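You operate a simulated robot arm through the tools that you are given. There is no shell and no other tool.

You are at the controls of a simulated two-armed robot. One attempt, no reset.

TASK
End the review: strip off, charger out, tablet down, light back to grey.
Fine: switch off before the charger moves; stand it on the mat; GREY once. Set down upright: charger.
Where things are to end (x, y in the base frame): charger within 60 mm of [530, 350].

Only the result counts: the job must be done as asked and must still hold three seconds after the hand-in. Knocking over, shifting, dropping, spilling or breaking anything else fails it.

THE ROBOT
Two 6-joint arms with two-finger parallel grippers on one trunk that stands fixed in place. Base frame: the origin is at the foot of the trunk, x ahead of it, y to its left, z up; the work surface is at about z = 744. Readings come in mm, degrees, newtons and seconds.
The left shoulder is at [-89, 177, 806], the right one opposite. With the tool pointing down near the work surface each hand reaches from about 100 to 720 mm from the base axis, measured 20 degrees to its own side. Payload 1.57 kg a hand.
Tool frame (each hand has its own): the origin (TCP) lies between the finger pads and is the grasp point; the fingertips stand 30 mm ahead of it; z points along the fingers, y is the line along which they close. Largest opening 80 mm; finger width 17, thickness 12; the body of the gripper, 40 by 82 mm, starts 80 mm behind the TCP.
Orientation is that of the tool frame in the base frame, as a unit quaternion [x, y, z, w]. With the fingers straight down and closing along the base's y, the tool's x points along the base's -x, its y along +y and its z along -z.

THE INTERFACE
- The arms move only by the tool arm_command. It takes "left_targets", "right_targets" or both (then of equal length, played together; a hand with none holds still); each is one flat list of numbers, 7 for each row, row after row: the finger opening in cm, from 0 to 8, then the shift along the tool's x, y, z in cm, then the turn, a rotation vector about the tool's x, y, z in degrees. In form: [fingers, x, y, z, wx, wy, wz, fingers, x, y, z, wx, wy, wz, ...]. A call has 1 to 20 rows; each row shifts and turns the commanded pose from where the row before left it, along the tool's axes as they then stand. Rows are played at 5 a second. More than 50 mm and 8.6 degrees between two rows, or a gripper value outside its range, and nothing of the call is played. A pose out of reach is approached as far as the arm can. The call stops where the force on the tool passes 40 N (or 10 N more than at its start, if that is more) or the arm is blocked; 0.2 s more then pass. The fingers move at their own pace (about 72 mm/s each) and stop on an object; they squeeze with about 43 N. The grip force told is the motor's: it shows also when the fingers shut on nothing. Time passes only in rows, and 0.2 s behind the last, so rows that do not move let the fingers close. The reply holds the time, the measured pose of the TCP, the force on the tool along the base axes, the opening and the grip force, in the units named above and with some noise, with the torque about the TCP (base axes, N m) and any sound that the robot's microphone picked up.
- Cameras (640 x 400 px; columns grow to the right, rows downward): "scene" is now at [33, 21.6, 1524.1]; the picture's right is [0.29, -0.96, 0.00], its down [-0.73, -0.22, -0.64] and it looks along [0.62, 0.18, -0.77] (base axes); focal length 312 px, centre (320, 200). "left" rides on the left gripper at [72, 7, -122] in its tool frame; the picture's right is [-0.09, 1.00, 0.00], its down [-0.84, -0.08, -0.54] and it looks along [-0.54, -0.05, 0.84] (tool axes); focal length 238 px, centre (320, 200). "right" rides on the right gripper at [72, -7, -122] in its tool frame; the picture's right is [0.09, 1.00, 0.00], its down [-0.84, 0.08, -0.54] and it looks along [-0.54, 0.05, 0.84] (tool axes); focal length 238 px, centre (320, 200). There is no depth. A picture from a camera that has moved, and an enlarged one, comes with that camera's place and axes in the base frame and with its lens.
- capture(camera): a new picture of that camera. No time passes.
- raise_lower(by): moves the trunk up (or, below 0, down) by that many mm; the arms and the scene camera ride with it, the base frame stays. It gives what a move gives, with no picture.
- aim_head(pan, tilt): turns the head with the scene camera to pan (to the left, within 143 degrees either way) and tilt (down, from -29 to 69), counted from straight ahead of the robot (the tilt from the chest, where the trunk bows). It gives what a move gives.
- inspect(camera, box): a new picture of the part [left, top, right, bottom] of that camera's present view, enlarged. No time passes.
- finish_job(): hands the job in; it is judged then, once.

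Places have to be worked out from the pictures, the camera data and where the tool is seen. Open the grippers and draw the arms clear of the work before you hand the job in, unless the task says otherwise.

The tools are called after ">>>" by a JSON object that holds its "api" and its "payload". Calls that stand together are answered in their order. arm_command: Moves the arms, as the interface text tells. Its arguments: {"type":"object","properties":{"left_targets":{"type":"array"},"right_targets":{"type":"array"}},"required":[]} The other tools are called the same way: raise_lower (by) moves the trunk up or down; aim_head (pan, tilt) turns the head that bears the scene camera; capture (camera) takes a picture; inspect (camera, box) takes an enlarged picture of a part of a camera's view; finish_job () hands the job in.

At the start:

```text
time_s: 0.0
left_eef_pos: [412.4, 415.0, 1142.5]
left_tool_rot: [0.0, 1.0, 0.0, 0.0]
left_contact_force: [-0.4, 0.6, -0.5]
left_wrist_torque: [-0.01, -0.04, 0.0]
left_grip_width: 79.9
left_gripper_force: 0.0
right_eef_pos: [531.6, -28.6, 1133.4]
right_tool_rot: [0.0, 1.0, 0.0, -0.001]
right_contact_force: [0.2, -0.6, -0.1]
right_wrist_torque: [0.01, 0.0, 0.01]
right_grip_width: 80.0
right_gripper_force: 0.1
trunk travel left (down, up): [-250.0, 78.0]
head pan, tilt (commanded): [16.6, 50.1]
```

scene: 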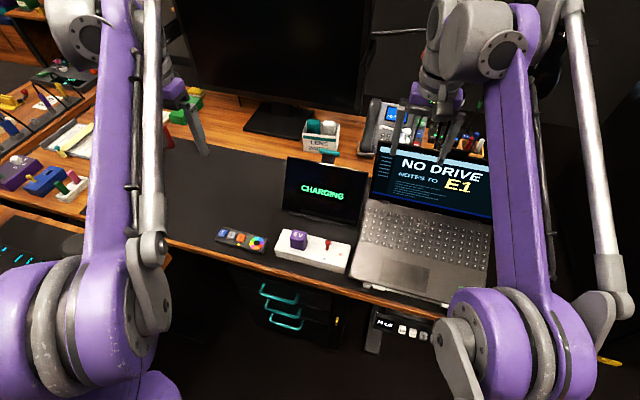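
right: 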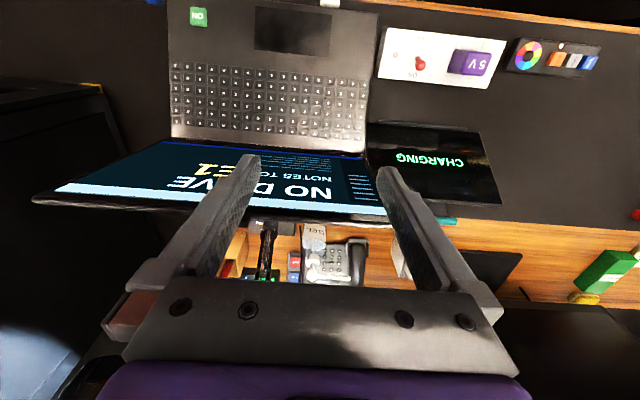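
left: 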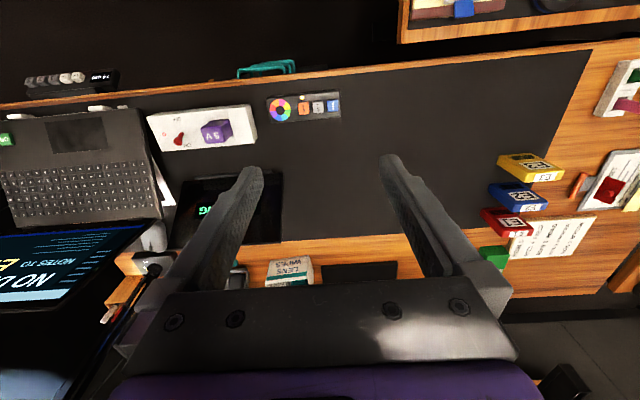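

The first pictures show a power strip with a purple "5V" charger and a red switch, a tablet on a stand reading CHARGING, a remote with a colour wheel and buttons, and a dark mat. I'll look closer at these parts before I move.

>>> {"api": "inspect", "payload": {"camera": "scene", "box": [200, 130, 380, 290]}}

>>> {"api": "inspect", "payload": {"camera": "left", "box": [130, 60, 370, 210]}}

>>> {"api": "inspect", "payload": {"camera": "right", "box": [360, 10, 640, 220]}}

>>> {"api": "inspect", "payload": {"camera": "scene", "box": [340, 100, 520, 360]}}

```text
2.50 times, centred on (290, 210) of scene
camera zoom: at [33.0, 21.6, 1524.1], right [0.29, -0.96, 0.0], down [-0.73, -0.22, -0.64], along [0.62, 0.18, -0.77], focal length 780 px, centre (395, 175)
```

zoom: 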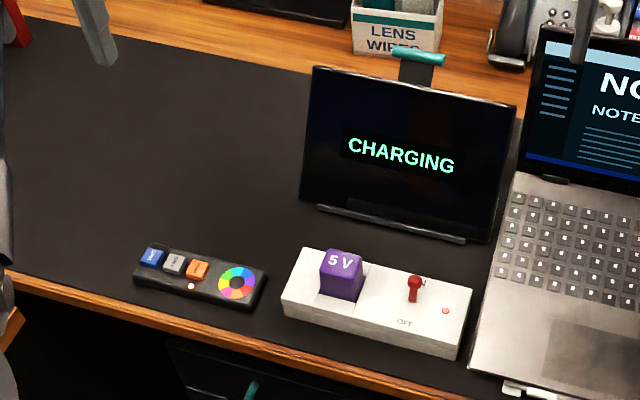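

```text
2.67 times, centred on (250, 135) of left
camera zoom: at [339.8, 420.2, 1265.6], right [0.09, 1.0, 0.0], down [0.84, -0.08, 0.54], along [0.54, -0.05, -0.84], focal length 636 px, centre (507, 373)
```

zoom: 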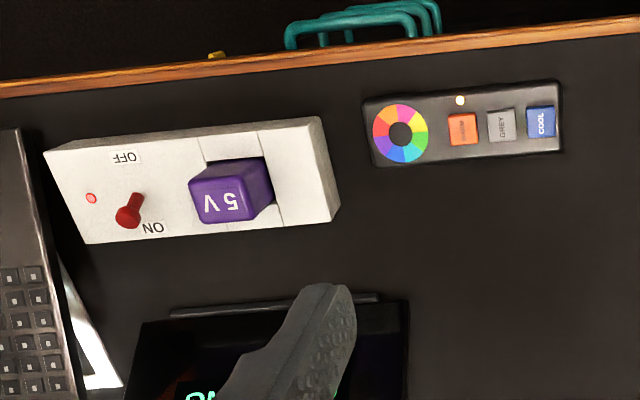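

```text
1.90 times, centred on (500, 115) of right
camera zoom: at [458.0, -36.3, 1252.2], right [-0.09, 1.0, 0.0], down [0.84, 0.08, 0.54], along [0.54, 0.05, -0.84], focal length 454 px, centre (-23, 362)
```

zoom: 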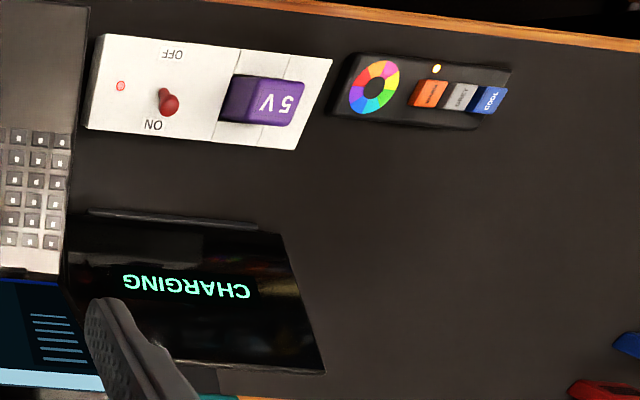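

```text
1.54 times, centred on (430, 230) of scene
camera zoom: at [33.0, 21.6, 1524.1], right [0.29, -0.96, 0.0], down [-0.73, -0.22, -0.64], along [0.62, 0.18, -0.77], focal length 480 px, centre (151, 154)
```

zoom: 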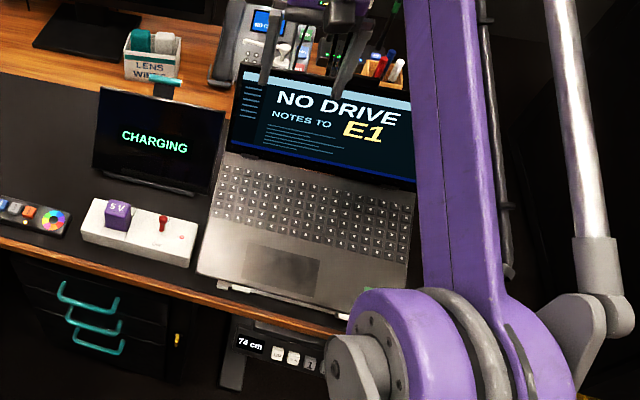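

Rough rays put the strip at about x 420–490, y 65–270, with the remote to its left. I'll zoom in further for exact corners and to see how the tablet is mounted.

>>> {"api": "inspect", "payload": {"camera": "scene", "box": [270, 220, 360, 276]}}

>>> {"api": "inspect", "payload": {"camera": "scene", "box": [270, 135, 380, 235]}}

>>> {"api": "inspect", "payload": {"camera": "scene", "box": [205, 215, 285, 265]}}

>>> {"api": "inspect", "payload": {"camera": "left", "box": [100, 150, 340, 300]}}

>>> {"api": "inspect", "payload": {"camera": "left", "box": [400, 80, 640, 280]}}

```text
7.11 times, centred on (315, 248) of scene
camera zoom: at [33.0, 21.6, 1524.1], right [0.29, -0.96, 0.0], down [-0.73, -0.22, -0.64], along [0.62, 0.18, -0.77], focal length 2218 px, centre (356, -141)
```

zoom: 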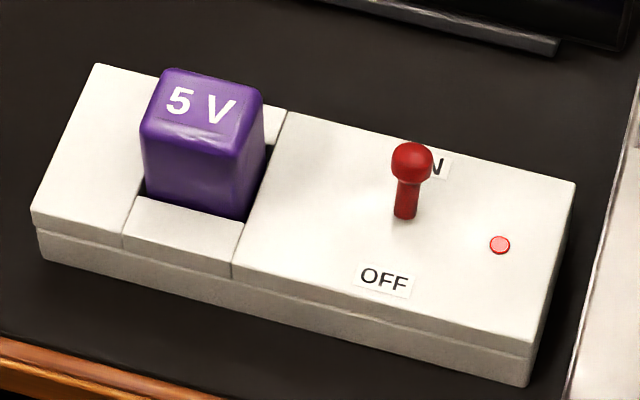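

```text
4.00 times, centred on (325, 185) of scene
camera zoom: at [33.0, 21.6, 1524.1], right [0.29, -0.96, 0.0], down [-0.73, -0.22, -0.64], along [0.62, 0.18, -0.77], focal length 1248 px, centre (300, 260)
```

zoom: 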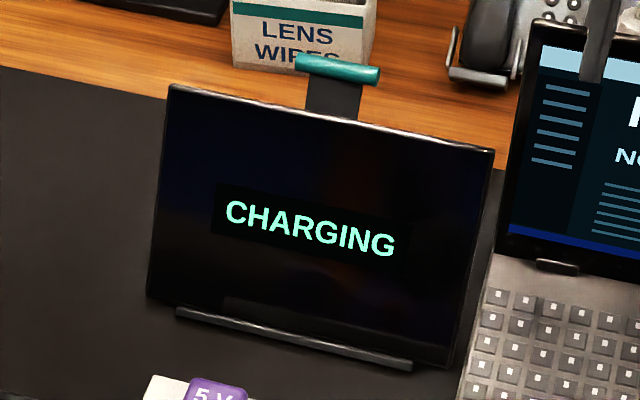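

```text
8.00 times, centred on (245, 240) of scene
camera zoom: at [33.0, 21.6, 1524.1], right [0.29, -0.96, 0.0], down [-0.73, -0.22, -0.64], along [0.62, 0.18, -0.77], focal length 2496 px, centre (920, -120)
```

zoom: 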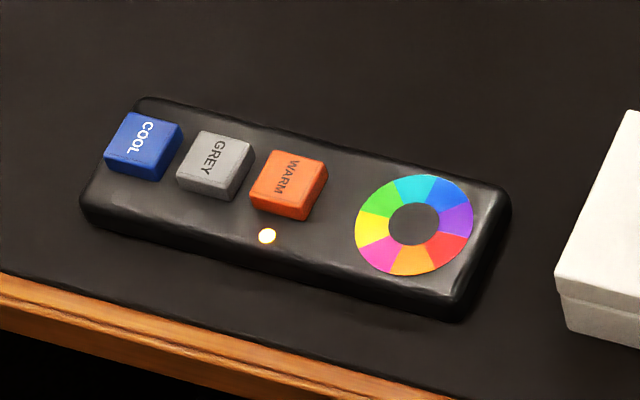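

```text
2.67 times, centred on (220, 225) of left
camera zoom: at [339.8, 420.2, 1265.6], right [0.09, 1.0, 0.0], down [0.84, -0.08, 0.54], along [0.54, -0.05, -0.84], focal length 636 px, centre (587, 133)
```

zoom: 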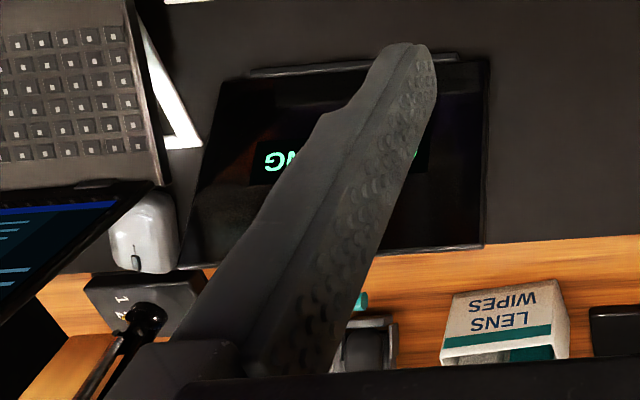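

```text
2.00 times, centred on (520, 180) of left
camera zoom: at [339.8, 420.2, 1265.6], right [0.09, 1.0, 0.0], down [0.84, -0.08, 0.54], along [0.54, -0.05, -0.84], focal length 477 px, centre (-80, 240)
```

zoom: 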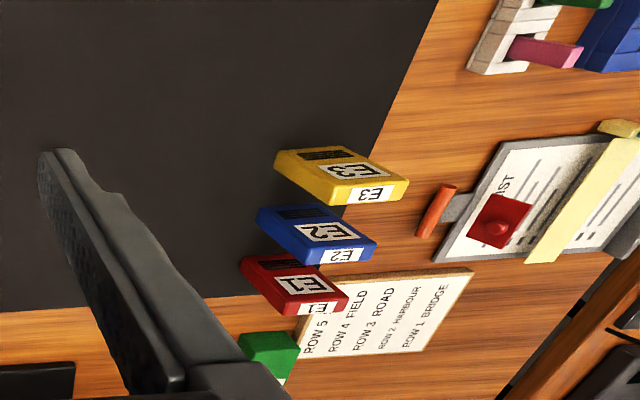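

Readings so far:
- **Strip:** about x 422–496, y 70–269, top z about 779. The charger is at (460, 209) with its top near z 823. The lever base is at (465, 129), leaning away from me towards ON.
- **GREY button:** at (441, 408).
- **Tablet:** leans back from x about 585 to 667, with a teal bar above it.

I'll bring the left hand round to see the tablet stand from the side, so I know how it goes down.

>>> {"api": "arm_command", "payload": {"left_targets": [8, -3.76, 0.3, 1.84, 0, 0, 0, 8, -3.76, 0.3, 1.84, 0, 0, 0, 8, -3.76, 0.3, 1.84, 0, 0, 0, 8, -3.76, 0.3, 1.84, 0, 0, 0, 8, -3.76, 0.3, 1.84, 0, 0, 0, 8, 0, 0, 0, 0, 0, 8.18, 8, 0, 0, 0, 0, 0, 8.18, 8, 0, 0, 0, 0, 0, 8.18, 8, 0, 0, 0, 0, 0, 8.18, 8, 0, 0, 0, 0, 0, 8.18, 8, 0, 0, 0, 0, 0, 8.18, 8, 0, 0, 0, 0, 0, 8.18, 8, 0, 0, 0, 0, 0, 8.18, 8, 0, 0, 0, 0, 0, 8.18, 8, 0, 0, 0, 0, 0, 8.18, 8, 0, 0, 0, 0, 0, 8.18]}}

>>> {"api": "capture", "payload": {"camera": "left"}}

>>> {"api": "capture", "payload": {"camera": "scene"}}

```text
time_s: 3.4
left_eef_pos: [566.7, 419.4, 1041.8]
left_tool_rot: [0.708, 0.706, 0.0, 0.0]
left_contact_force: [0.2, -0.4, -0.2]
left_wrist_torque: [-0.01, -0.01, 0.01]
left_grip_width: 80.1
left_gripper_force: 0.2
left hand out of reach, approached as far as the arm can: row 4, 5
right_eef_pos: [531.6, -28.7, 1132.4]
right_tool_rot: [0.0, 1.0, 0.0, 0.0]
right_contact_force: [-0.1, -0.1, 0.8]
right_wrist_torque: [0.04, 0.02, 0.0]
right_grip_width: 79.8
right_gripper_force: 0.0
trunk travel left (down, up): [-250.0, 78.0]
head pan, tilt (commanded): [16.6, 50.1]
```

```text
taken
camera left: at [573.8, 489.9, 1165.4], right [1.0, -0.1, 0.0], down [-0.08, -0.84, 0.54], along [-0.05, -0.54, -0.84], focal length 238 px, centre (320, 200)
```

left: 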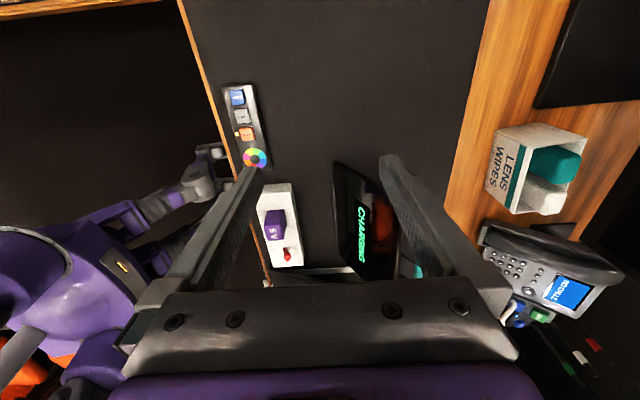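

```text
taken
camera scene: at [33.0, 21.6, 1524.1], right [0.29, -0.96, 0.0], down [-0.73, -0.22, -0.64], along [0.62, 0.18, -0.77], focal length 312 px, centre (320, 200)
```

scene: 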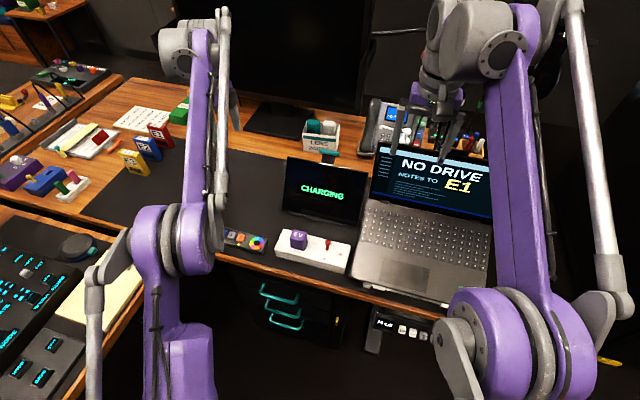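

The arm hits its reach limit when this high. I'll lower the left hand and tilt it, so its camera looks at the tablet stand from the side.

>>> {"api": "arm_command", "payload": {"left_targets": [8, 1.5, 1.0, 4.2, 0, 0, 0, 8, 1.5, 1.0, 4.2, 0, 0, 0, 8, 1.5, 1.0, 4.2, 0, 0, 0, 8, 1.5, 1.0, 4.2, 0, 0, 0]}}

>>> {"api": "capture", "payload": {"camera": "left"}}

```text
time_s: 4.4
left_eef_pos: [604.6, 479.6, 873.9]
left_tool_rot: [0.707, 0.707, 0.0, -0.001]
left_contact_force: [0.2, -0.8, 0.3]
left_wrist_torque: [0.03, 0.04, -0.01]
left_grip_width: 80.0
left_gripper_force: 0.1
right_eef_pos: [531.0, -28.1, 1132.2]
right_tool_rot: [0.0, 1.0, 0.0, 0.0]
right_contact_force: [0.0, -0.3, 0.8]
right_wrist_torque: [0.0, 0.0, -0.03]
right_grip_width: 79.9
right_gripper_force: 0.1
trunk travel left (down, up): [-250.0, 78.0]
head pan, tilt (commanded): [16.6, 50.1]
```

```text
taken
camera left: at [612.1, 550.3, 995.8], right [1.0, -0.09, 0.0], down [-0.08, -0.84, 0.54], along [-0.05, -0.54, -0.84], focal length 238 px, centre (320, 200)
```

left: 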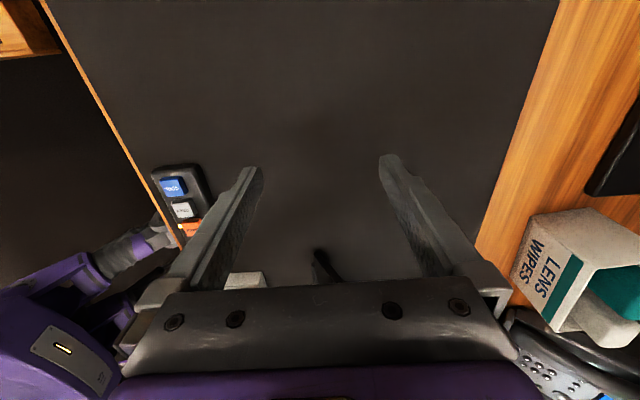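

The camera looks too steeply down. I'll tilt the hand about its closing axis so it looks across towards the tablet's left edge.

>>> {"api": "arm_command", "payload": {"left_targets": [8, 0, 0, 0, 0, -8, 0, 8, 0, 0, 0, 0, -8, 0, 8, 0, 0, 0, 0, -8, 0, 8, 0, 0, 0, 0, -8, 0, 8, 0, 0, 0, 0, -8, 0]}}

>>> {"api": "capture", "payload": {"camera": "left"}}

```text
time_s: 5.6
left_eef_pos: [559.7, 462.4, 857.8]
left_tool_rot: [0.664, 0.664, -0.242, 0.243]
left_contact_force: [-0.1, -0.3, -0.4]
left_wrist_torque: [0.0, 0.01, -0.01]
left_grip_width: 79.8
left_gripper_force: 0.0
left hand out of reach, approached as far as the arm can: row 2, 3, 5
right_eef_pos: [531.3, -28.1, 1133.2]
right_tool_rot: [0.0, 1.0, -0.001, 0.001]
right_contact_force: [-0.6, 0.2, 0.2]
right_wrist_torque: [0.0, 0.01, 0.03]
right_grip_width: 80.0
right_gripper_force: 0.1
trunk travel left (down, up): [-250.0, 78.0]
head pan, tilt (commanded): [16.6, 50.1]
```

```text
taken
camera left: at [566.6, 594.1, 905.6], right [1.0, -0.07, 0.06], down [-0.08, -0.29, 0.95], along [-0.05, -0.95, -0.29], focal length 238 px, centre (320, 200)
```

left: 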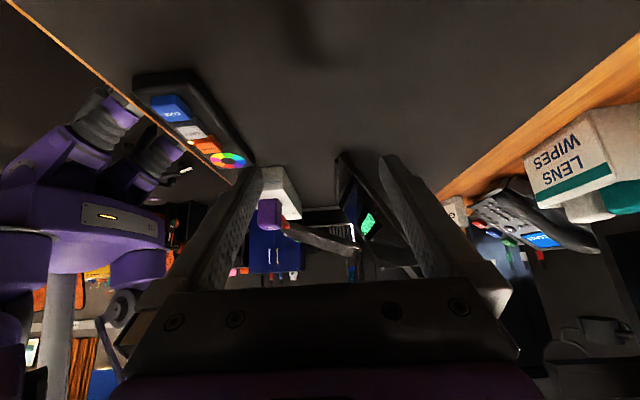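

The view is upside down, but the tablet's side profile is between the fingers. I'll zoom in on it.

>>> {"api": "inspect", "payload": {"camera": "left", "box": [230, 130, 470, 280]}}

>>> {"api": "inspect", "payload": {"camera": "scene", "box": [270, 110, 390, 230]}}

```text
2.67 times, centred on (350, 205) of left
camera zoom: at [566.6, 594.1, 905.6], right [1.0, -0.07, 0.06], down [-0.08, -0.29, 0.95], along [-0.05, -0.95, -0.29], focal length 636 px, centre (240, 187)
```

zoom: 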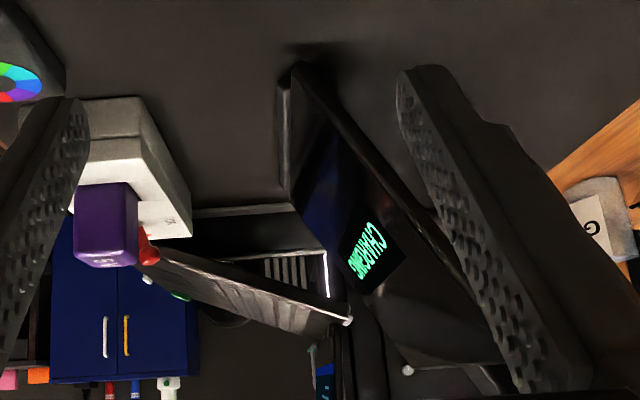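

```text
3.33 times, centred on (330, 170) of scene
camera zoom: at [32.6, 22.1, 1524.1], right [0.29, -0.96, 0.0], down [-0.73, -0.22, -0.64], along [0.62, 0.18, -0.77], focal length 1040 px, centre (287, 300)
```

zoom: 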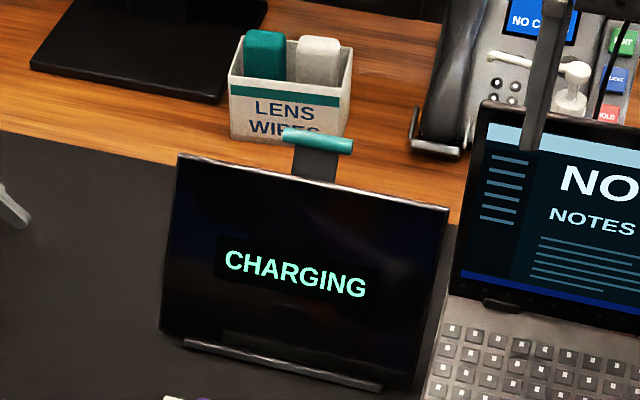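

The right finger hides the back of the stand. I'll close the fingers so the stand's rear can be seen past them.

>>> {"api": "arm_command", "payload": {"left_targets": [0, 0, 0, 0, 0, 0, 0, 0, 0, 0, 0, 0, 0, 0, 0, 0, 0, 0, 0, 0, 0]}}

>>> {"api": "capture", "payload": {"camera": "left"}}

>>> {"api": "inspect", "payload": {"camera": "left", "box": [320, 130, 480, 290]}}

```text
time_s: 6.4
left_eef_pos: [560.3, 461.6, 857.3]
left_tool_rot: [0.664, 0.665, -0.242, 0.242]
left_contact_force: [-0.1, -0.3, 0.1]
left_wrist_torque: [0.03, 0.02, 0.02]
left_grip_width: 0.0
left_gripper_force: 18.9
right_eef_pos: [531.2, -29.0, 1132.0]
right_tool_rot: [0.0, 1.0, -0.001, 0.0]
right_contact_force: [0.4, -0.3, -0.3]
right_wrist_torque: [0.0, 0.03, 0.0]
right_grip_width: 80.2
right_gripper_force: 0.1
trunk travel left (down, up): [-250.0, 78.0]
head pan, tilt (commanded): [16.6, 50.1]
```

```text
taken
camera left: at [567.0, 593.9, 905.7], right [1.0, -0.07, 0.06], down [-0.08, -0.29, 0.95], along [-0.05, -0.95, -0.3], focal length 238 px, centre (320, 200)
```

left: 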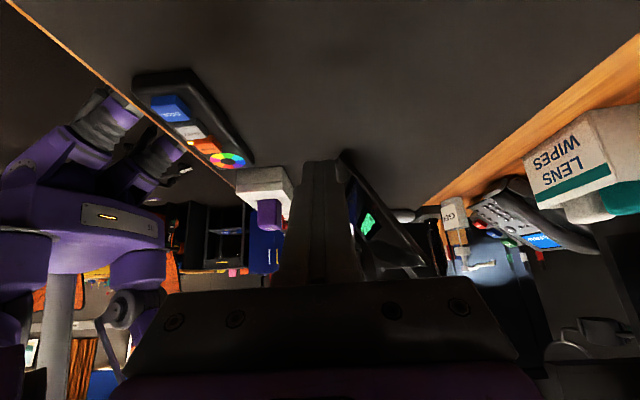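

```text
2.50 times, centred on (400, 210) of left
camera zoom: at [567.0, 593.9, 905.7], right [1.0, -0.07, 0.06], down [-0.08, -0.29, 0.95], along [-0.05, -0.95, -0.3], focal length 596 px, centre (120, 175)
```

zoom: 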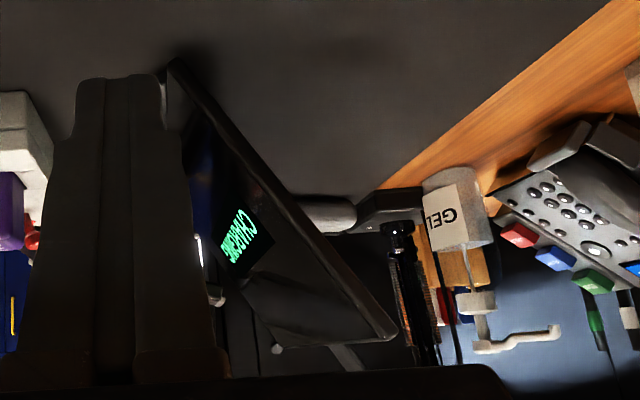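

No rear leg shows, so the stand looks hinged at its front lip. I'll confirm from behind: un-tilt the hand, lift it, and turn it so the camera looks back at the robot from beyond the tablet.

>>> {"api": "arm_command", "payload": {"left_targets": [0, 0, 0, 0, 0, 8, 0, 0, 0, 0, 0, 0, 8, 0, 0, 0, 0, 0, 0, 8, 0, 0, 0, 0, 0, 0, 8, 0, 0, 0, 0, 0, 0, 8, 0, 0, -2.5, 0, -3.8, 0, 0, 0, 0, -2.5, 0, -3.8, 0, 0, 0, 0, -2.5, 0, -3.8, 0, 0, 0, 0, -2.5, 0, -3.8, 0, 0, 0, 0, 0, 0, 0, 0, 0, 8.18, 0, 0, 0, 0, 0, 0, 8.18, 0, 0, 0, 0, 0, 0, 8.18, 0, 0, 0, 0, 0, 0, 8.18, 0, 0, 0, 0, 0, 0, 8.18, 0, 0, 0, 0, 0, 0, 8.18, 0, 0, 0, 0, 0, 0, 8.18, 0, 0, 0, 0, 0, 0, 8.18, 0, 0, 0, 0, 0, 0, 8.18, 0, 0, 0, 0, 0, 0, 8.18, 0, 0, 0, 0, 0, 0, 8.18]}}

>>> {"api": "capture", "payload": {"camera": "left"}}

```text
time_s: 10.6
left_eef_pos: [561.5, 357.9, 1008.7]
left_tool_rot: [0.976, 0.217, -0.002, -0.002]
left_contact_force: [0.3, -0.6, 0.9]
left_wrist_torque: [-0.05, 0.0, -0.02]
left_grip_width: 0.0
left_gripper_force: 21.4
left hand out of reach, approached as far as the arm can: row 17, 18, 19, 20
right_eef_pos: [529.8, -28.8, 1131.8]
right_tool_rot: [0.0, 1.0, 0.0, 0.0]
right_contact_force: [0.0, -0.3, 0.2]
right_wrist_torque: [0.01, -0.02, -0.01]
right_grip_width: 80.0
right_gripper_force: 0.1
trunk travel left (down, up): [-250.0, 78.0]
head pan, tilt (commanded): [16.6, 50.1]
```

```text
taken
camera left: at [629.8, 379.0, 1131.9], right [0.34, -0.94, 0.0], down [-0.79, -0.29, 0.54], along [-0.51, -0.18, -0.84], focal length 238 px, centre (320, 200)
```

left: 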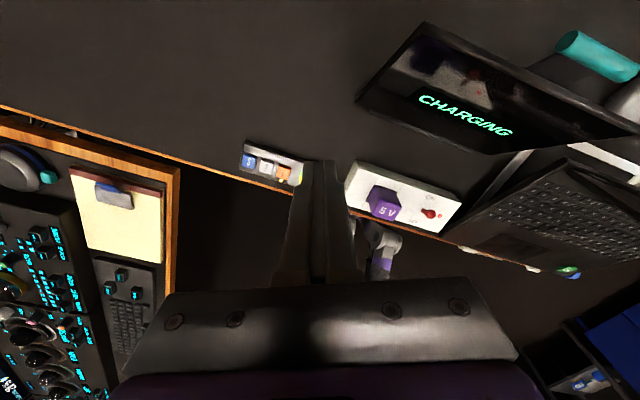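

The wrist reached its limit, but this angle shows the teal bar behind the tablet. I'll zoom in on it.

>>> {"api": "inspect", "payload": {"camera": "left", "box": [340, 0, 640, 190]}}

>>> {"api": "capture", "payload": {"camera": "scene"}}

```text
2.11 times, centred on (490, 95) of left
camera zoom: at [629.8, 379.0, 1131.9], right [0.34, -0.94, 0.0], down [-0.79, -0.29, 0.54], along [-0.51, -0.18, -0.84], focal length 502 px, centre (-38, 421)
```

zoom: 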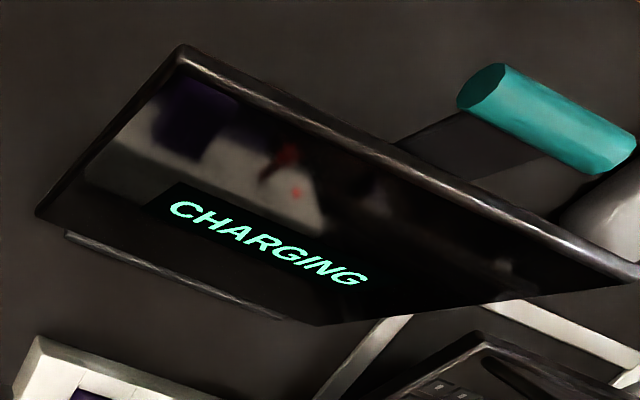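

```text
taken
camera scene: at [33.0, 21.6, 1524.1], right [0.29, -0.96, 0.0], down [-0.73, -0.22, -0.64], along [0.62, 0.18, -0.77], focal length 312 px, centre (320, 200)
```

scene: 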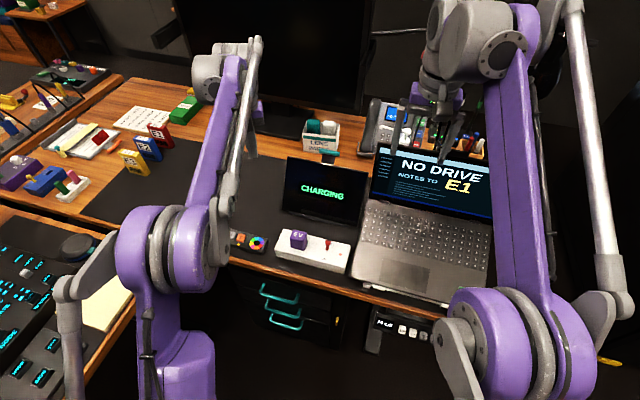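

The bar triangulates to about (694, 187, 924), on a plate behind the tablet that hinges near the lip at x about 585. Folding it back would lay the tablet flat. The switch comes first, so I'll turn the left hand back to its plain downward pose.

>>> {"api": "arm_command", "payload": {"left_targets": [0, 0, 0, 0, 0, 0, -8.15, 0, 0, 0, 0, 0, 0, -8.15, 0, 0, 0, 0, 0, 0, -8.15, 0, 0, 0, 0, 0, 0, -8.15, 0, 0, 0, 0, 0, 0, -8.15, 0, 0, 0, 0, 0, 0, -8.15, 0, 0, 0, 0, 0, 0, -8.15, 0, 0, 0, 0, 0, 0, -8.15, 0, 0, 0, 0, 0, 0, -8.15, 0, 0, 0, 0, 0, 0, -8.15, 0, 0, 0, 0, 0, 0, -8.15, 0, 0, 0, 0, 0, 0, -8.15, 0, 0, 0, 0, 0, 0, -8.15, 0, 0, 0, 0, 0, 0, -8.15, 0, 0, 0, 0, 0, 0, -8.15, 0, 0, 0, 0, 0, 0, -8.15, 0, 0, 0, 0, 0, 0, -8.15, 0, 0, 0, 0, 0, 0, -8.15, 0, 0, 0, 0, 0, 0, -8.15]}}

```text
time_s: 14.6
left_eef_pos: [560.7, 356.6, 1010.6]
left_tool_rot: [-0.001, 1.0, 0.003, 0.0]
left_contact_force: [-0.1, 0.3, 0.1]
left_wrist_torque: [-0.03, 0.05, -0.02]
left_grip_width: 0.0
left_gripper_force: 21.6
right_eef_pos: [530.1, -29.0, 1132.9]
right_tool_rot: [0.0, 1.0, 0.0, 0.0]
right_contact_force: [-0.3, 0.0, -1.2]
right_wrist_torque: [-0.01, -0.02, 0.0]
right_grip_width: 80.0
right_gripper_force: 0.1
trunk travel left (down, up): [-250.0, 78.0]
head pan, tilt (commanded): [16.6, 50.1]
```

The left hand is plain again at (561, 357, 1011) with fingers closed. I'll move it above and just beyond the switch, to (505, 129, 900), and shift the right hand further right for clearance.

>>> {"api": "arm_command", "payload": {"left_targets": [0, 1.12, -4.56, 0, 0, 0, 0, 0, 1.12, -4.56, 0, 0, 0, 0, 0, 1.12, -4.56, 0, 0, 0, 0, 0, 1.12, -4.56, 0, 0, 0, 0, 0, 1.12, -4.56, 0, 0, 0, 0, 0, 0, 0, 3.67, 0, 0, 0, 0, 0, 0, 3.67, 0, 0, 0, 0, 0, 0, 3.67, 0, 0, 0], "right_targets": [8, 1, -2.4, 0, 0, 0, 0, 8, 1, -2.4, 0, 0, 0, 0, 8, 1, -2.4, 0, 0, 0, 0, 8, 1, -2.4, 0, 0, 0, 0, 8, 1, -2.4, 0, 0, 0, 0, 8, 0, 0, 0, 0, 0, 0, 8, 0, 0, 0, 0, 0, 0, 8, 0, 0, 0, 0, 0, 0]}}

>>> {"api": "capture", "payload": {"camera": "scene"}}

>>> {"api": "capture", "payload": {"camera": "left"}}

>>> {"api": "capture", "payload": {"camera": "right"}}

```text
time_s: 16.4
left_eef_pos: [507.4, 129.9, 897.6]
left_tool_rot: [0.0, 1.0, 0.002, -0.001]
left_contact_force: [-0.3, 0.2, -0.3]
left_wrist_torque: [-0.02, 0.0, -0.02]
left_grip_width: 0.0
left_gripper_force: 21.4
right_eef_pos: [479.4, -147.6, 1132.7]
right_tool_rot: [0.0, 1.0, 0.0, 0.0]
right_contact_force: [0.1, 0.4, -0.4]
right_wrist_torque: [-0.04, 0.03, -0.01]
right_grip_width: 80.0
right_gripper_force: 0.1
trunk travel left (down, up): [-250.0, 78.0]
head pan, tilt (commanded): [16.6, 50.1]
```

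```text
taken
camera scene: at [33.8, 22.0, 1524.1], right [0.29, -0.96, 0.0], down [-0.74, -0.22, -0.64], along [0.61, 0.18, -0.77], focal length 312 px, centre (320, 200)
```

scene: 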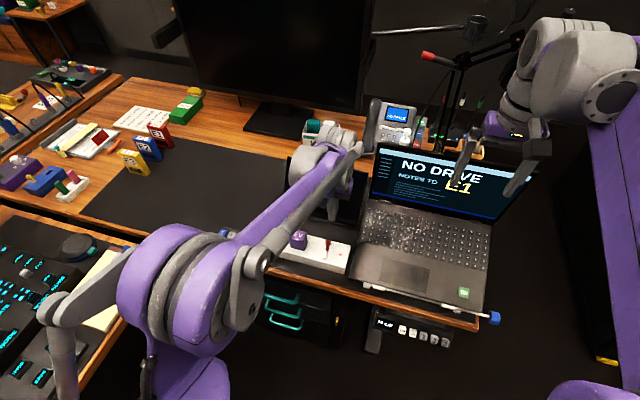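

```text
taken
camera left: at [436.2, 134.6, 1020.6], right [0.09, 1.0, 0.0], down [0.84, -0.08, 0.54], along [0.54, -0.05, -0.84], focal length 238 px, centre (320, 200)
```

left: 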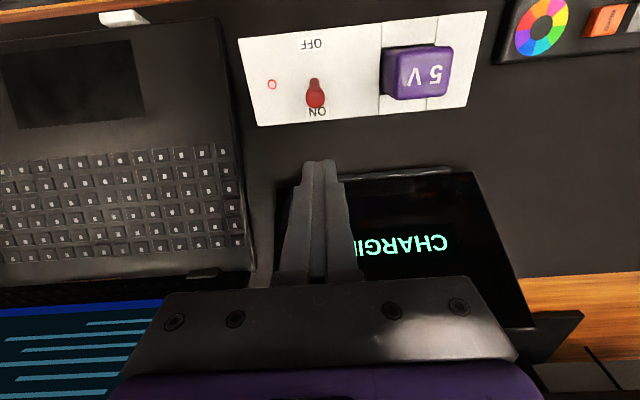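

```text
taken
camera right: at [407.2, -153.9, 1252.1], right [-0.09, 1.0, 0.0], down [0.84, 0.08, 0.54], along [0.54, 0.05, -0.84], focal length 238 px, centre (320, 200)
```

right: 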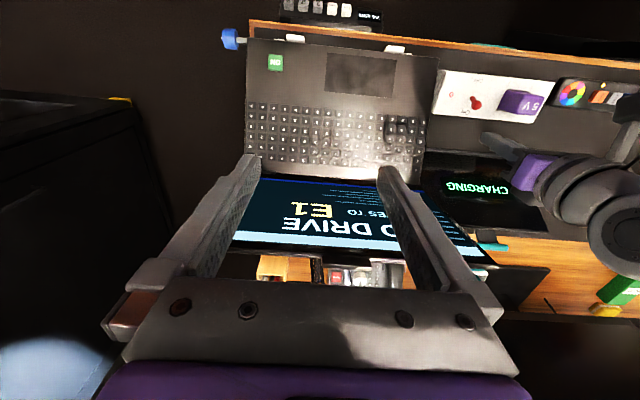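

From this close the knob reads about (470, 127, 802) and the base about (462, 127), with the fingers lined up in y. I'll lower the fingertips to z about 787 behind the knob, then draw towards myself in small steps.

>>> {"api": "arm_command", "payload": {"left_targets": [0, 0, -0.2, 2.7, 0, 0, 0, 0, 0, 0, 2.7, 0, 0, 0, 0, 0, 0, 2.6, 0, 0, 0, 0, 1.0, 0, 0, 0, 0, 0, 0, 1.0, 0, 0, 0, 0, 0]}}

>>> {"api": "capture", "payload": {"camera": "left"}}

>>> {"api": "capture", "payload": {"camera": "scene"}}

```text
time_s: 17.6
left_eef_pos: [485.3, 128.9, 817.6]
left_tool_rot: [0.001, 1.0, 0.002, -0.001]
left_contact_force: [1.6, -0.5, 0.2]
left_wrist_torque: [0.01, 0.01, -0.02]
left_grip_width: 0.3
left_gripper_force: 21.4
right_eef_pos: [479.6, -146.8, 1132.0]
right_tool_rot: [0.0, 1.0, 0.0, 0.0]
right_contact_force: [0.0, 0.7, 1.2]
right_wrist_torque: [-0.03, 0.0, -0.02]
right_grip_width: 79.9
right_gripper_force: 0.1
trunk travel left (down, up): [-250.0, 78.0]
head pan, tilt (commanded): [16.6, 50.1]
```

```text
taken
camera left: at [414.2, 133.2, 939.9], right [0.09, 1.0, 0.0], down [0.84, -0.08, 0.54], along [0.54, -0.05, -0.84], focal length 238 px, centre (320, 200)
```

left: 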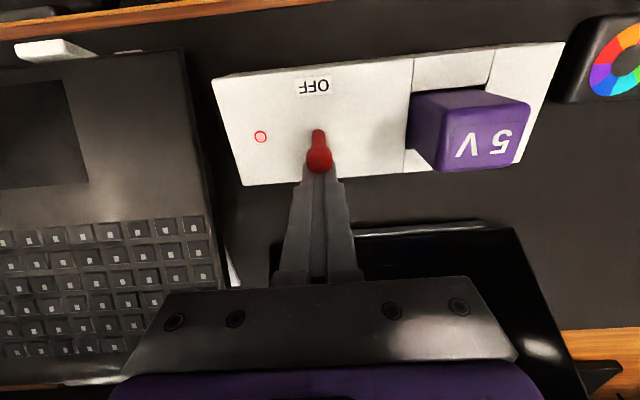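

```text
taken
camera scene: at [33.2, 21.5, 1524.1], right [0.29, -0.96, 0.0], down [-0.73, -0.22, -0.64], along [0.62, 0.18, -0.77], focal length 312 px, centre (320, 200)
```

scene: 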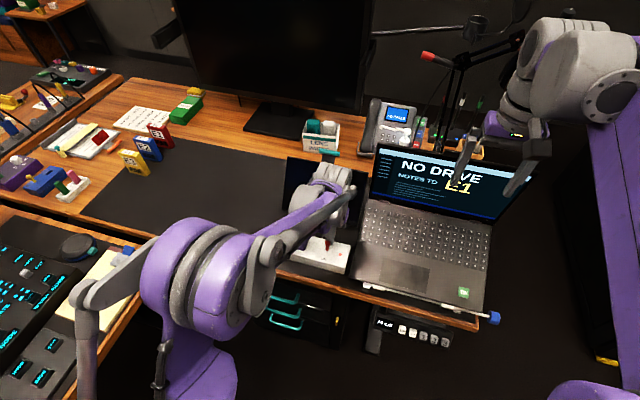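

The fingertips now touch the knob with 1.6 N at x about 485. I'll push on in 3 mm steps and listen for a click.

>>> {"api": "arm_command", "payload": {"left_targets": [0, 0.3, 0, 0, 0, 0, 0, 0, 0.3, 0, 0, 0, 0, 0]}}

>>> {"api": "capture", "payload": {"camera": "left"}}

```text
time_s: 18.2
left_eef_pos: [478.7, 127.9, 818.4]
left_tool_rot: [0.001, 1.0, 0.003, -0.001]
left_contact_force: [0.8, 0.1, 0.1]
left_wrist_torque: [0.01, -0.02, -0.02]
left_grip_width: 0.0
left_gripper_force: 21.2
right_eef_pos: [480.4, -147.1, 1134.1]
right_tool_rot: [0.0, 1.0, 0.0, -0.001]
right_contact_force: [-0.6, 0.5, 0.2]
right_wrist_torque: [0.0, 0.03, -0.01]
right_grip_width: 79.9
right_gripper_force: 0.0
trunk travel left (down, up): [-250.0, 78.0]
head pan, tilt (commanded): [16.6, 50.1]
```

```text
taken
camera left: at [408.1, 133.3, 940.1], right [0.09, 1.0, 0.0], down [0.84, -0.08, 0.54], along [0.54, -0.05, -0.84], focal length 238 px, centre (320, 200)
```

left: 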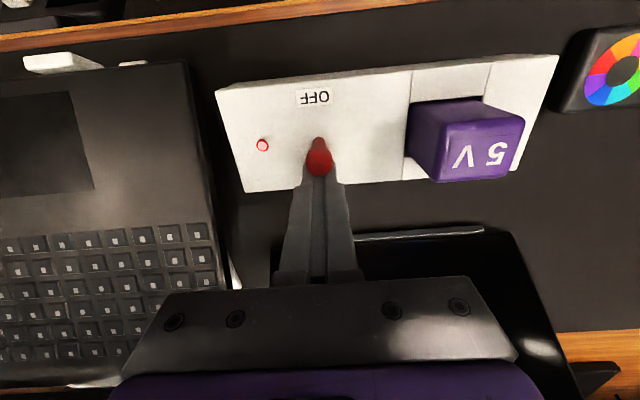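

The lever follows the fingers at low force, and the strip has not moved. I'll keep going in small steps.

>>> {"api": "arm_command", "payload": {"left_targets": [0, 0.3, 0, 0, 0, 0, 0, 0, 0.3, 0, 0, 0, 0, 0]}}

>>> {"api": "capture", "payload": {"camera": "left"}}

```text
time_s: 18.8
left_eef_pos: [473.0, 127.1, 818.3]
left_tool_rot: [0.002, 1.0, 0.003, -0.002]
left_contact_force: [-0.2, -0.7, 0.2]
left_wrist_torque: [0.0, 0.01, 0.02]
left_grip_width: 0.0
left_gripper_force: 21.2
right_eef_pos: [479.7, -145.6, 1131.8]
right_tool_rot: [0.0, 1.0, 0.0, 0.0]
right_contact_force: [-0.8, -0.7, 1.4]
right_wrist_torque: [-0.03, 0.01, 0.01]
right_grip_width: 80.0
right_gripper_force: 0.0
trunk travel left (down, up): [-250.0, 78.0]
head pan, tilt (commanded): [16.6, 50.1]
```

```text
taken
camera left: at [401.6, 132.4, 940.8], right [0.09, 1.0, 0.0], down [0.84, -0.08, 0.54], along [0.54, -0.05, -0.84], focal length 238 px, centre (320, 200)
```

left: 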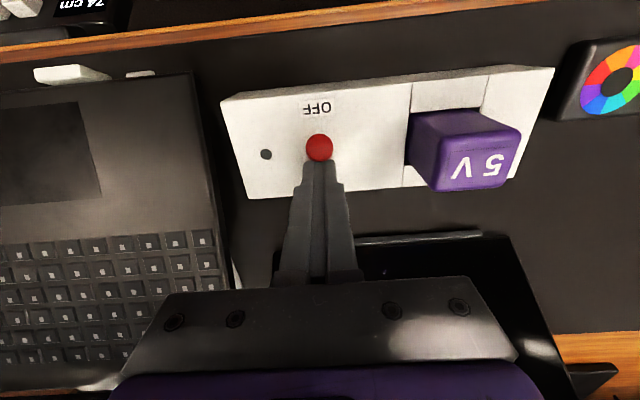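

The pilot light has gone dark and the knob sits at x about 452 on the OFF side, so the strip is off. I'll back the fingers away, lift, and check from both cameras.

>>> {"api": "arm_command", "payload": {"left_targets": [0, -1.5, 0, 0, 0, 0, 0, 0, 0, 0, -4, 0, 0, 0, 0, 0, 0, -4, 0, 0, 0, 0, 0, 3, -2, 0, 0, 0, 4, 0, 3, 0, 0, 0, 0, 8, 0, 2.1, 0, 0, 0, 0]}}

>>> {"api": "capture", "payload": {"camera": "left"}}

>>> {"api": "inspect", "payload": {"camera": "scene", "box": [250, 130, 380, 290]}}

```text
time_s: 20.2
left_eef_pos: [489.4, 210.2, 919.8]
left_tool_rot: [0.001, 1.0, 0.001, -0.001]
left_contact_force: [0.9, -0.6, -0.1]
left_wrist_torque: [0.01, 0.0, -0.03]
left_grip_width: 77.9
left_gripper_force: 0.4
right_eef_pos: [480.0, -146.9, 1133.2]
right_tool_rot: [0.0, 1.0, 0.0, 0.0]
right_contact_force: [-0.2, -0.4, -0.2]
right_wrist_torque: [-0.02, 0.0, -0.02]
right_grip_width: 79.9
right_gripper_force: 0.0
trunk travel left (down, up): [-250.0, 78.0]
head pan, tilt (commanded): [16.6, 50.1]
```

```text
taken
camera left: at [417.5, 214.5, 1041.6], right [0.09, 1.0, 0.0], down [0.84, -0.08, 0.54], along [0.54, -0.05, -0.84], focal length 238 px, centre (320, 200)
```

left: 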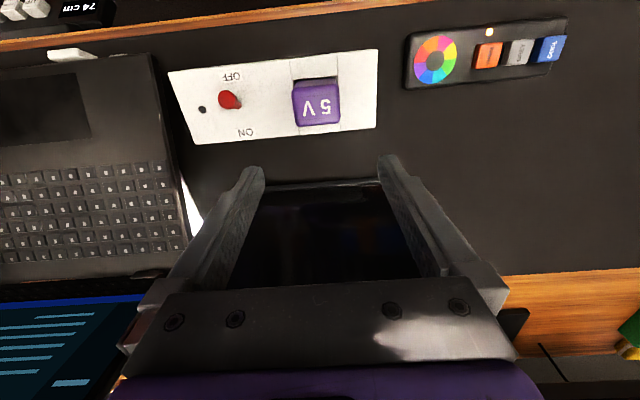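

```text
2.50 times, centred on (315, 210) of scene
camera zoom: at [33.0, 22.0, 1524.1], right [0.29, -0.96, 0.0], down [-0.73, -0.22, -0.64], along [0.62, 0.18, -0.77], focal length 780 px, centre (332, 175)
```

zoom: 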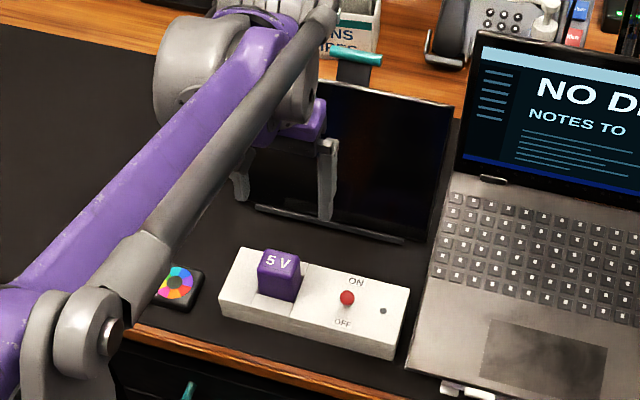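

The lever is on OFF, the pilot light is out and the tablet's screen is dark. The charger centres at about (459, 209), top z about 823, so I'll move over it and lower with open fingers to TCP z about 818.

>>> {"api": "arm_command", "payload": {"left_targets": [8, 3.05, -0.1, 0, 0, 0, 0, 8, 0, 0, 3.4, 0, 0, 0, 8, 0, 0, 3.4, 0, 0, 0, 8, 0, 0, 3.3, 0, 0, 0]}}

>>> {"api": "capture", "payload": {"camera": "left"}}

>>> {"api": "inspect", "payload": {"camera": "scene", "box": [250, 180, 380, 290]}}

```text
time_s: 21.2
left_eef_pos: [456.8, 208.9, 816.4]
left_tool_rot: [0.001, 1.0, 0.003, -0.001]
left_contact_force: [-0.8, -0.3, -1.0]
left_wrist_torque: [0.0, -0.02, 0.01]
left_grip_width: 80.2
left_gripper_force: 0.1
right_eef_pos: [480.4, -147.0, 1133.3]
right_tool_rot: [0.001, 1.0, 0.0, 0.0]
right_contact_force: [-0.4, 0.7, -0.2]
right_wrist_torque: [0.0, -0.01, 0.03]
right_grip_width: 79.9
right_gripper_force: 0.0
trunk travel left (down, up): [-250.0, 78.0]
head pan, tilt (commanded): [16.6, 50.1]
```

```text
taken
camera left: at [386.1, 212.7, 939.6], right [0.09, 1.0, 0.0], down [0.84, -0.08, 0.54], along [0.54, -0.05, -0.84], focal length 238 px, centre (320, 200)
```

left: 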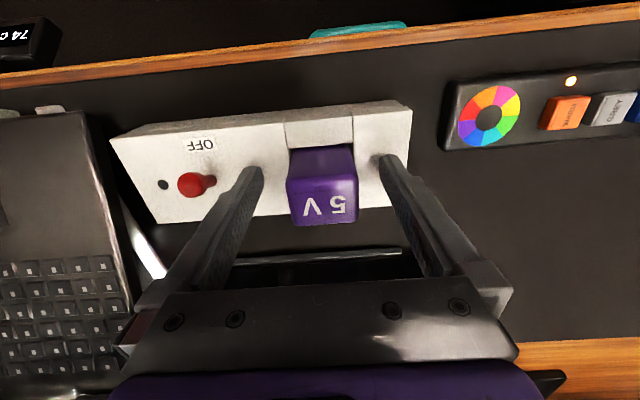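

```text
3.64 times, centred on (315, 235) of scene
camera zoom: at [34.0, 21.8, 1524.1], right [0.29, -0.96, 0.0], down [-0.74, -0.22, -0.64], along [0.61, 0.18, -0.77], focal length 1134 px, centre (338, 73)
```

zoom: 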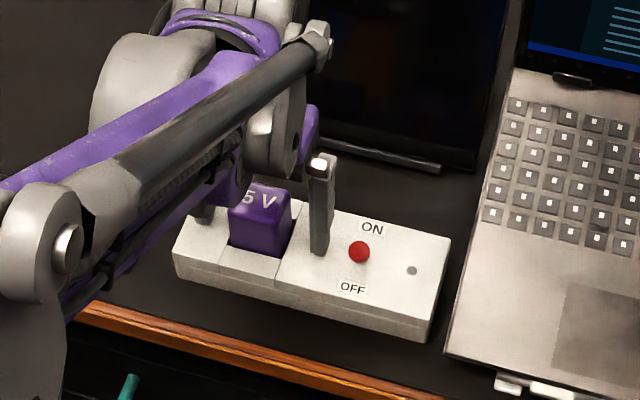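

The fingertips straddle the charger clear of the strip. The charger centre looks nearer x 463, so I'll nudge 5 mm forward and close the fingers.

>>> {"api": "arm_command", "payload": {"left_targets": [8, -0.5, 0, 0, 0, 0, 0, 0, 0, 0, 0, 0, 0, 0, 0, 0, 0, 0, 0, 0, 0, 0, 0, 0, 0, 0, 0, 0, 0, 0, 0, 0, 0, 0, 0]}}

>>> {"api": "capture", "payload": {"camera": "left"}}

```text
time_s: 22.4
left_eef_pos: [462.3, 207.6, 817.8]
left_tool_rot: [0.001, 1.0, 0.003, -0.001]
left_contact_force: [-0.2, 4.2, -1.2]
left_wrist_torque: [0.12, -0.01, -0.02]
left_grip_width: 40.5
left_gripper_force: 42.5
right_eef_pos: [478.9, -147.6, 1132.6]
right_tool_rot: [-0.001, 1.0, 0.0, 0.001]
right_contact_force: [-1.0, 0.1, -0.3]
right_wrist_torque: [-0.03, 0.02, 0.02]
right_grip_width: 80.1
right_gripper_force: 0.1
trunk travel left (down, up): [-250.0, 78.0]
head pan, tilt (commanded): [16.6, 50.1]
```

```text
taken
camera left: at [391.1, 212.6, 940.2], right [0.09, 1.0, 0.0], down [0.84, -0.08, 0.54], along [0.54, -0.05, -0.84], focal length 238 px, centre (320, 200)
```

left: 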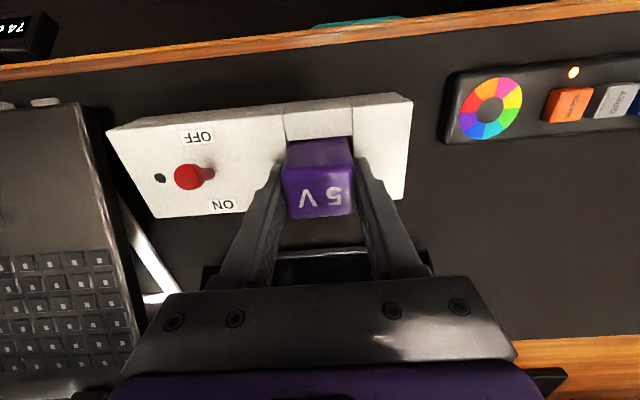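

The charger is held at 40.5 mm with 42 N. I'll ease the small side load and pull straight up slowly.

>>> {"api": "arm_command", "payload": {"left_targets": [0, 0, 0.1, -0.3, 0, 0, 0, 0, 0, 0, -0.4, 0, 0, 0, 0, 0, 0, -0.4, 0, 0, 0, 0, 0, 0, -0.4, 0, 0, 0]}}

>>> {"api": "capture", "payload": {"camera": "left"}}

```text
time_s: 23.4
left_eef_pos: [460.8, 208.8, 833.4]
left_tool_rot: [0.0, 1.0, 0.003, -0.002]
left_contact_force: [-0.2, 0.3, 0.8]
left_wrist_torque: [-0.03, -0.01, 0.0]
left_grip_width: 39.8
left_gripper_force: 43.7
right_eef_pos: [479.2, -147.2, 1132.7]
right_tool_rot: [0.0, 1.0, 0.0, -0.001]
right_contact_force: [-0.9, 0.7, 0.5]
right_wrist_torque: [0.01, 0.01, 0.02]
right_grip_width: 80.0
right_gripper_force: 0.0
trunk travel left (down, up): [-250.0, 78.0]
head pan, tilt (commanded): [16.6, 50.1]
```

```text
taken
camera left: at [390.6, 213.8, 956.1], right [0.09, 1.0, 0.0], down [0.84, -0.08, 0.54], along [0.54, -0.05, -0.84], focal length 238 px, centre (320, 200)
```

left: 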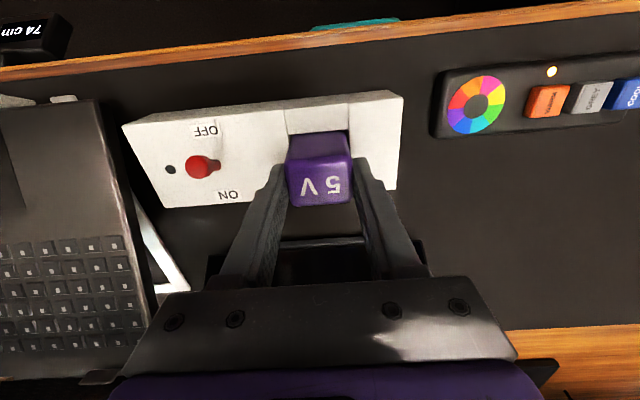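

The charger rises with the hand at hardly any force and the strip stays put. I'll keep lifting until it is well clear.

>>> {"api": "arm_command", "payload": {"left_targets": [0, 0, 0, -1.5, 0, 0, 0, 0, 0, 0, -2, 0, 0, 0, 0, 0, 0, -3, 0, 0, 0, 0, 0, 0, -3, 0, 0, 0, 0, 0, 0, -2, 0, 0, 0]}}

>>> {"api": "capture", "payload": {"camera": "left"}}

>>> {"api": "inspect", "payload": {"camera": "scene", "box": [240, 140, 400, 290]}}

>>> {"api": "capture", "payload": {"camera": "right"}}

```text
time_s: 24.6
left_eef_pos: [460.6, 207.4, 948.2]
left_tool_rot: [0.0, 1.0, 0.002, -0.001]
left_contact_force: [0.2, 0.5, -0.9]
left_wrist_torque: [0.0, -0.02, 0.03]
left_grip_width: 39.9
left_gripper_force: 43.5
right_eef_pos: [480.6, -148.3, 1131.2]
right_tool_rot: [-0.001, 1.0, -0.001, 0.001]
right_contact_force: [-0.1, 0.2, -0.4]
right_wrist_torque: [0.0, 0.02, -0.03]
right_grip_width: 80.0
right_gripper_force: 0.0
trunk travel left (down, up): [-250.0, 78.0]
head pan, tilt (commanded): [16.6, 50.1]
```

```text
taken
camera left: at [388.9, 212.8, 1071.4], right [0.09, 1.0, 0.0], down [0.84, -0.08, 0.54], along [0.54, -0.05, -0.84], focal length 238 px, centre (320, 200)
```

left: 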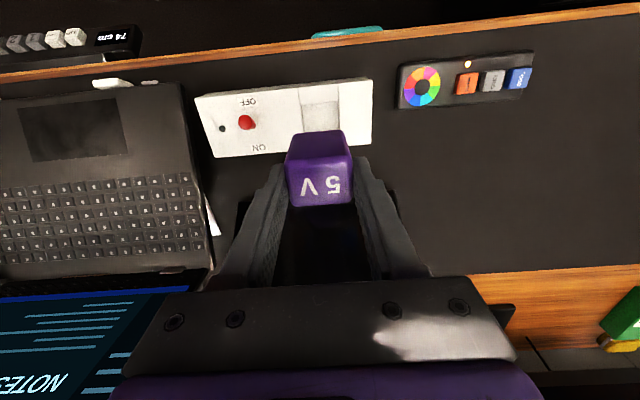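

```text
2.67 times, centred on (320, 215) of scene
camera zoom: at [32.9, 21.5, 1524.1], right [0.29, -0.96, 0.0], down [-0.73, -0.22, -0.64], along [0.62, 0.18, -0.77], focal length 832 px, centre (320, 160)
```

zoom: 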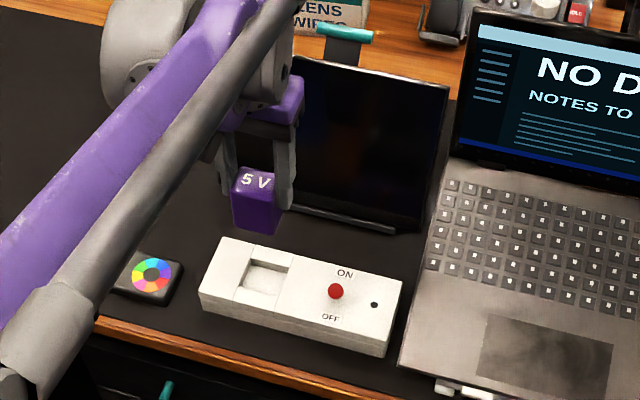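

```text
taken
camera right: at [406.5, -154.3, 1252.3], right [-0.09, 1.0, 0.0], down [0.84, 0.08, 0.54], along [0.54, 0.05, -0.84], focal length 238 px, centre (320, 200)
```

right: 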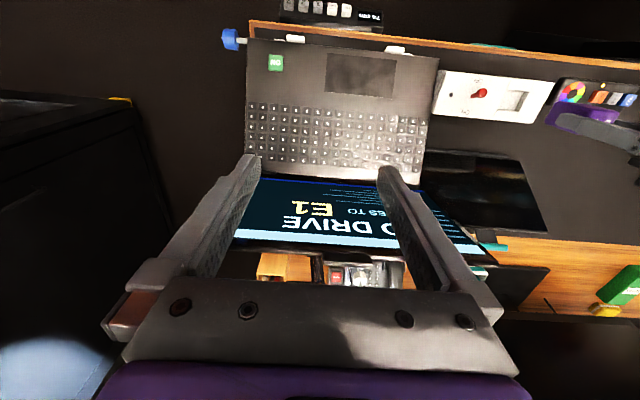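

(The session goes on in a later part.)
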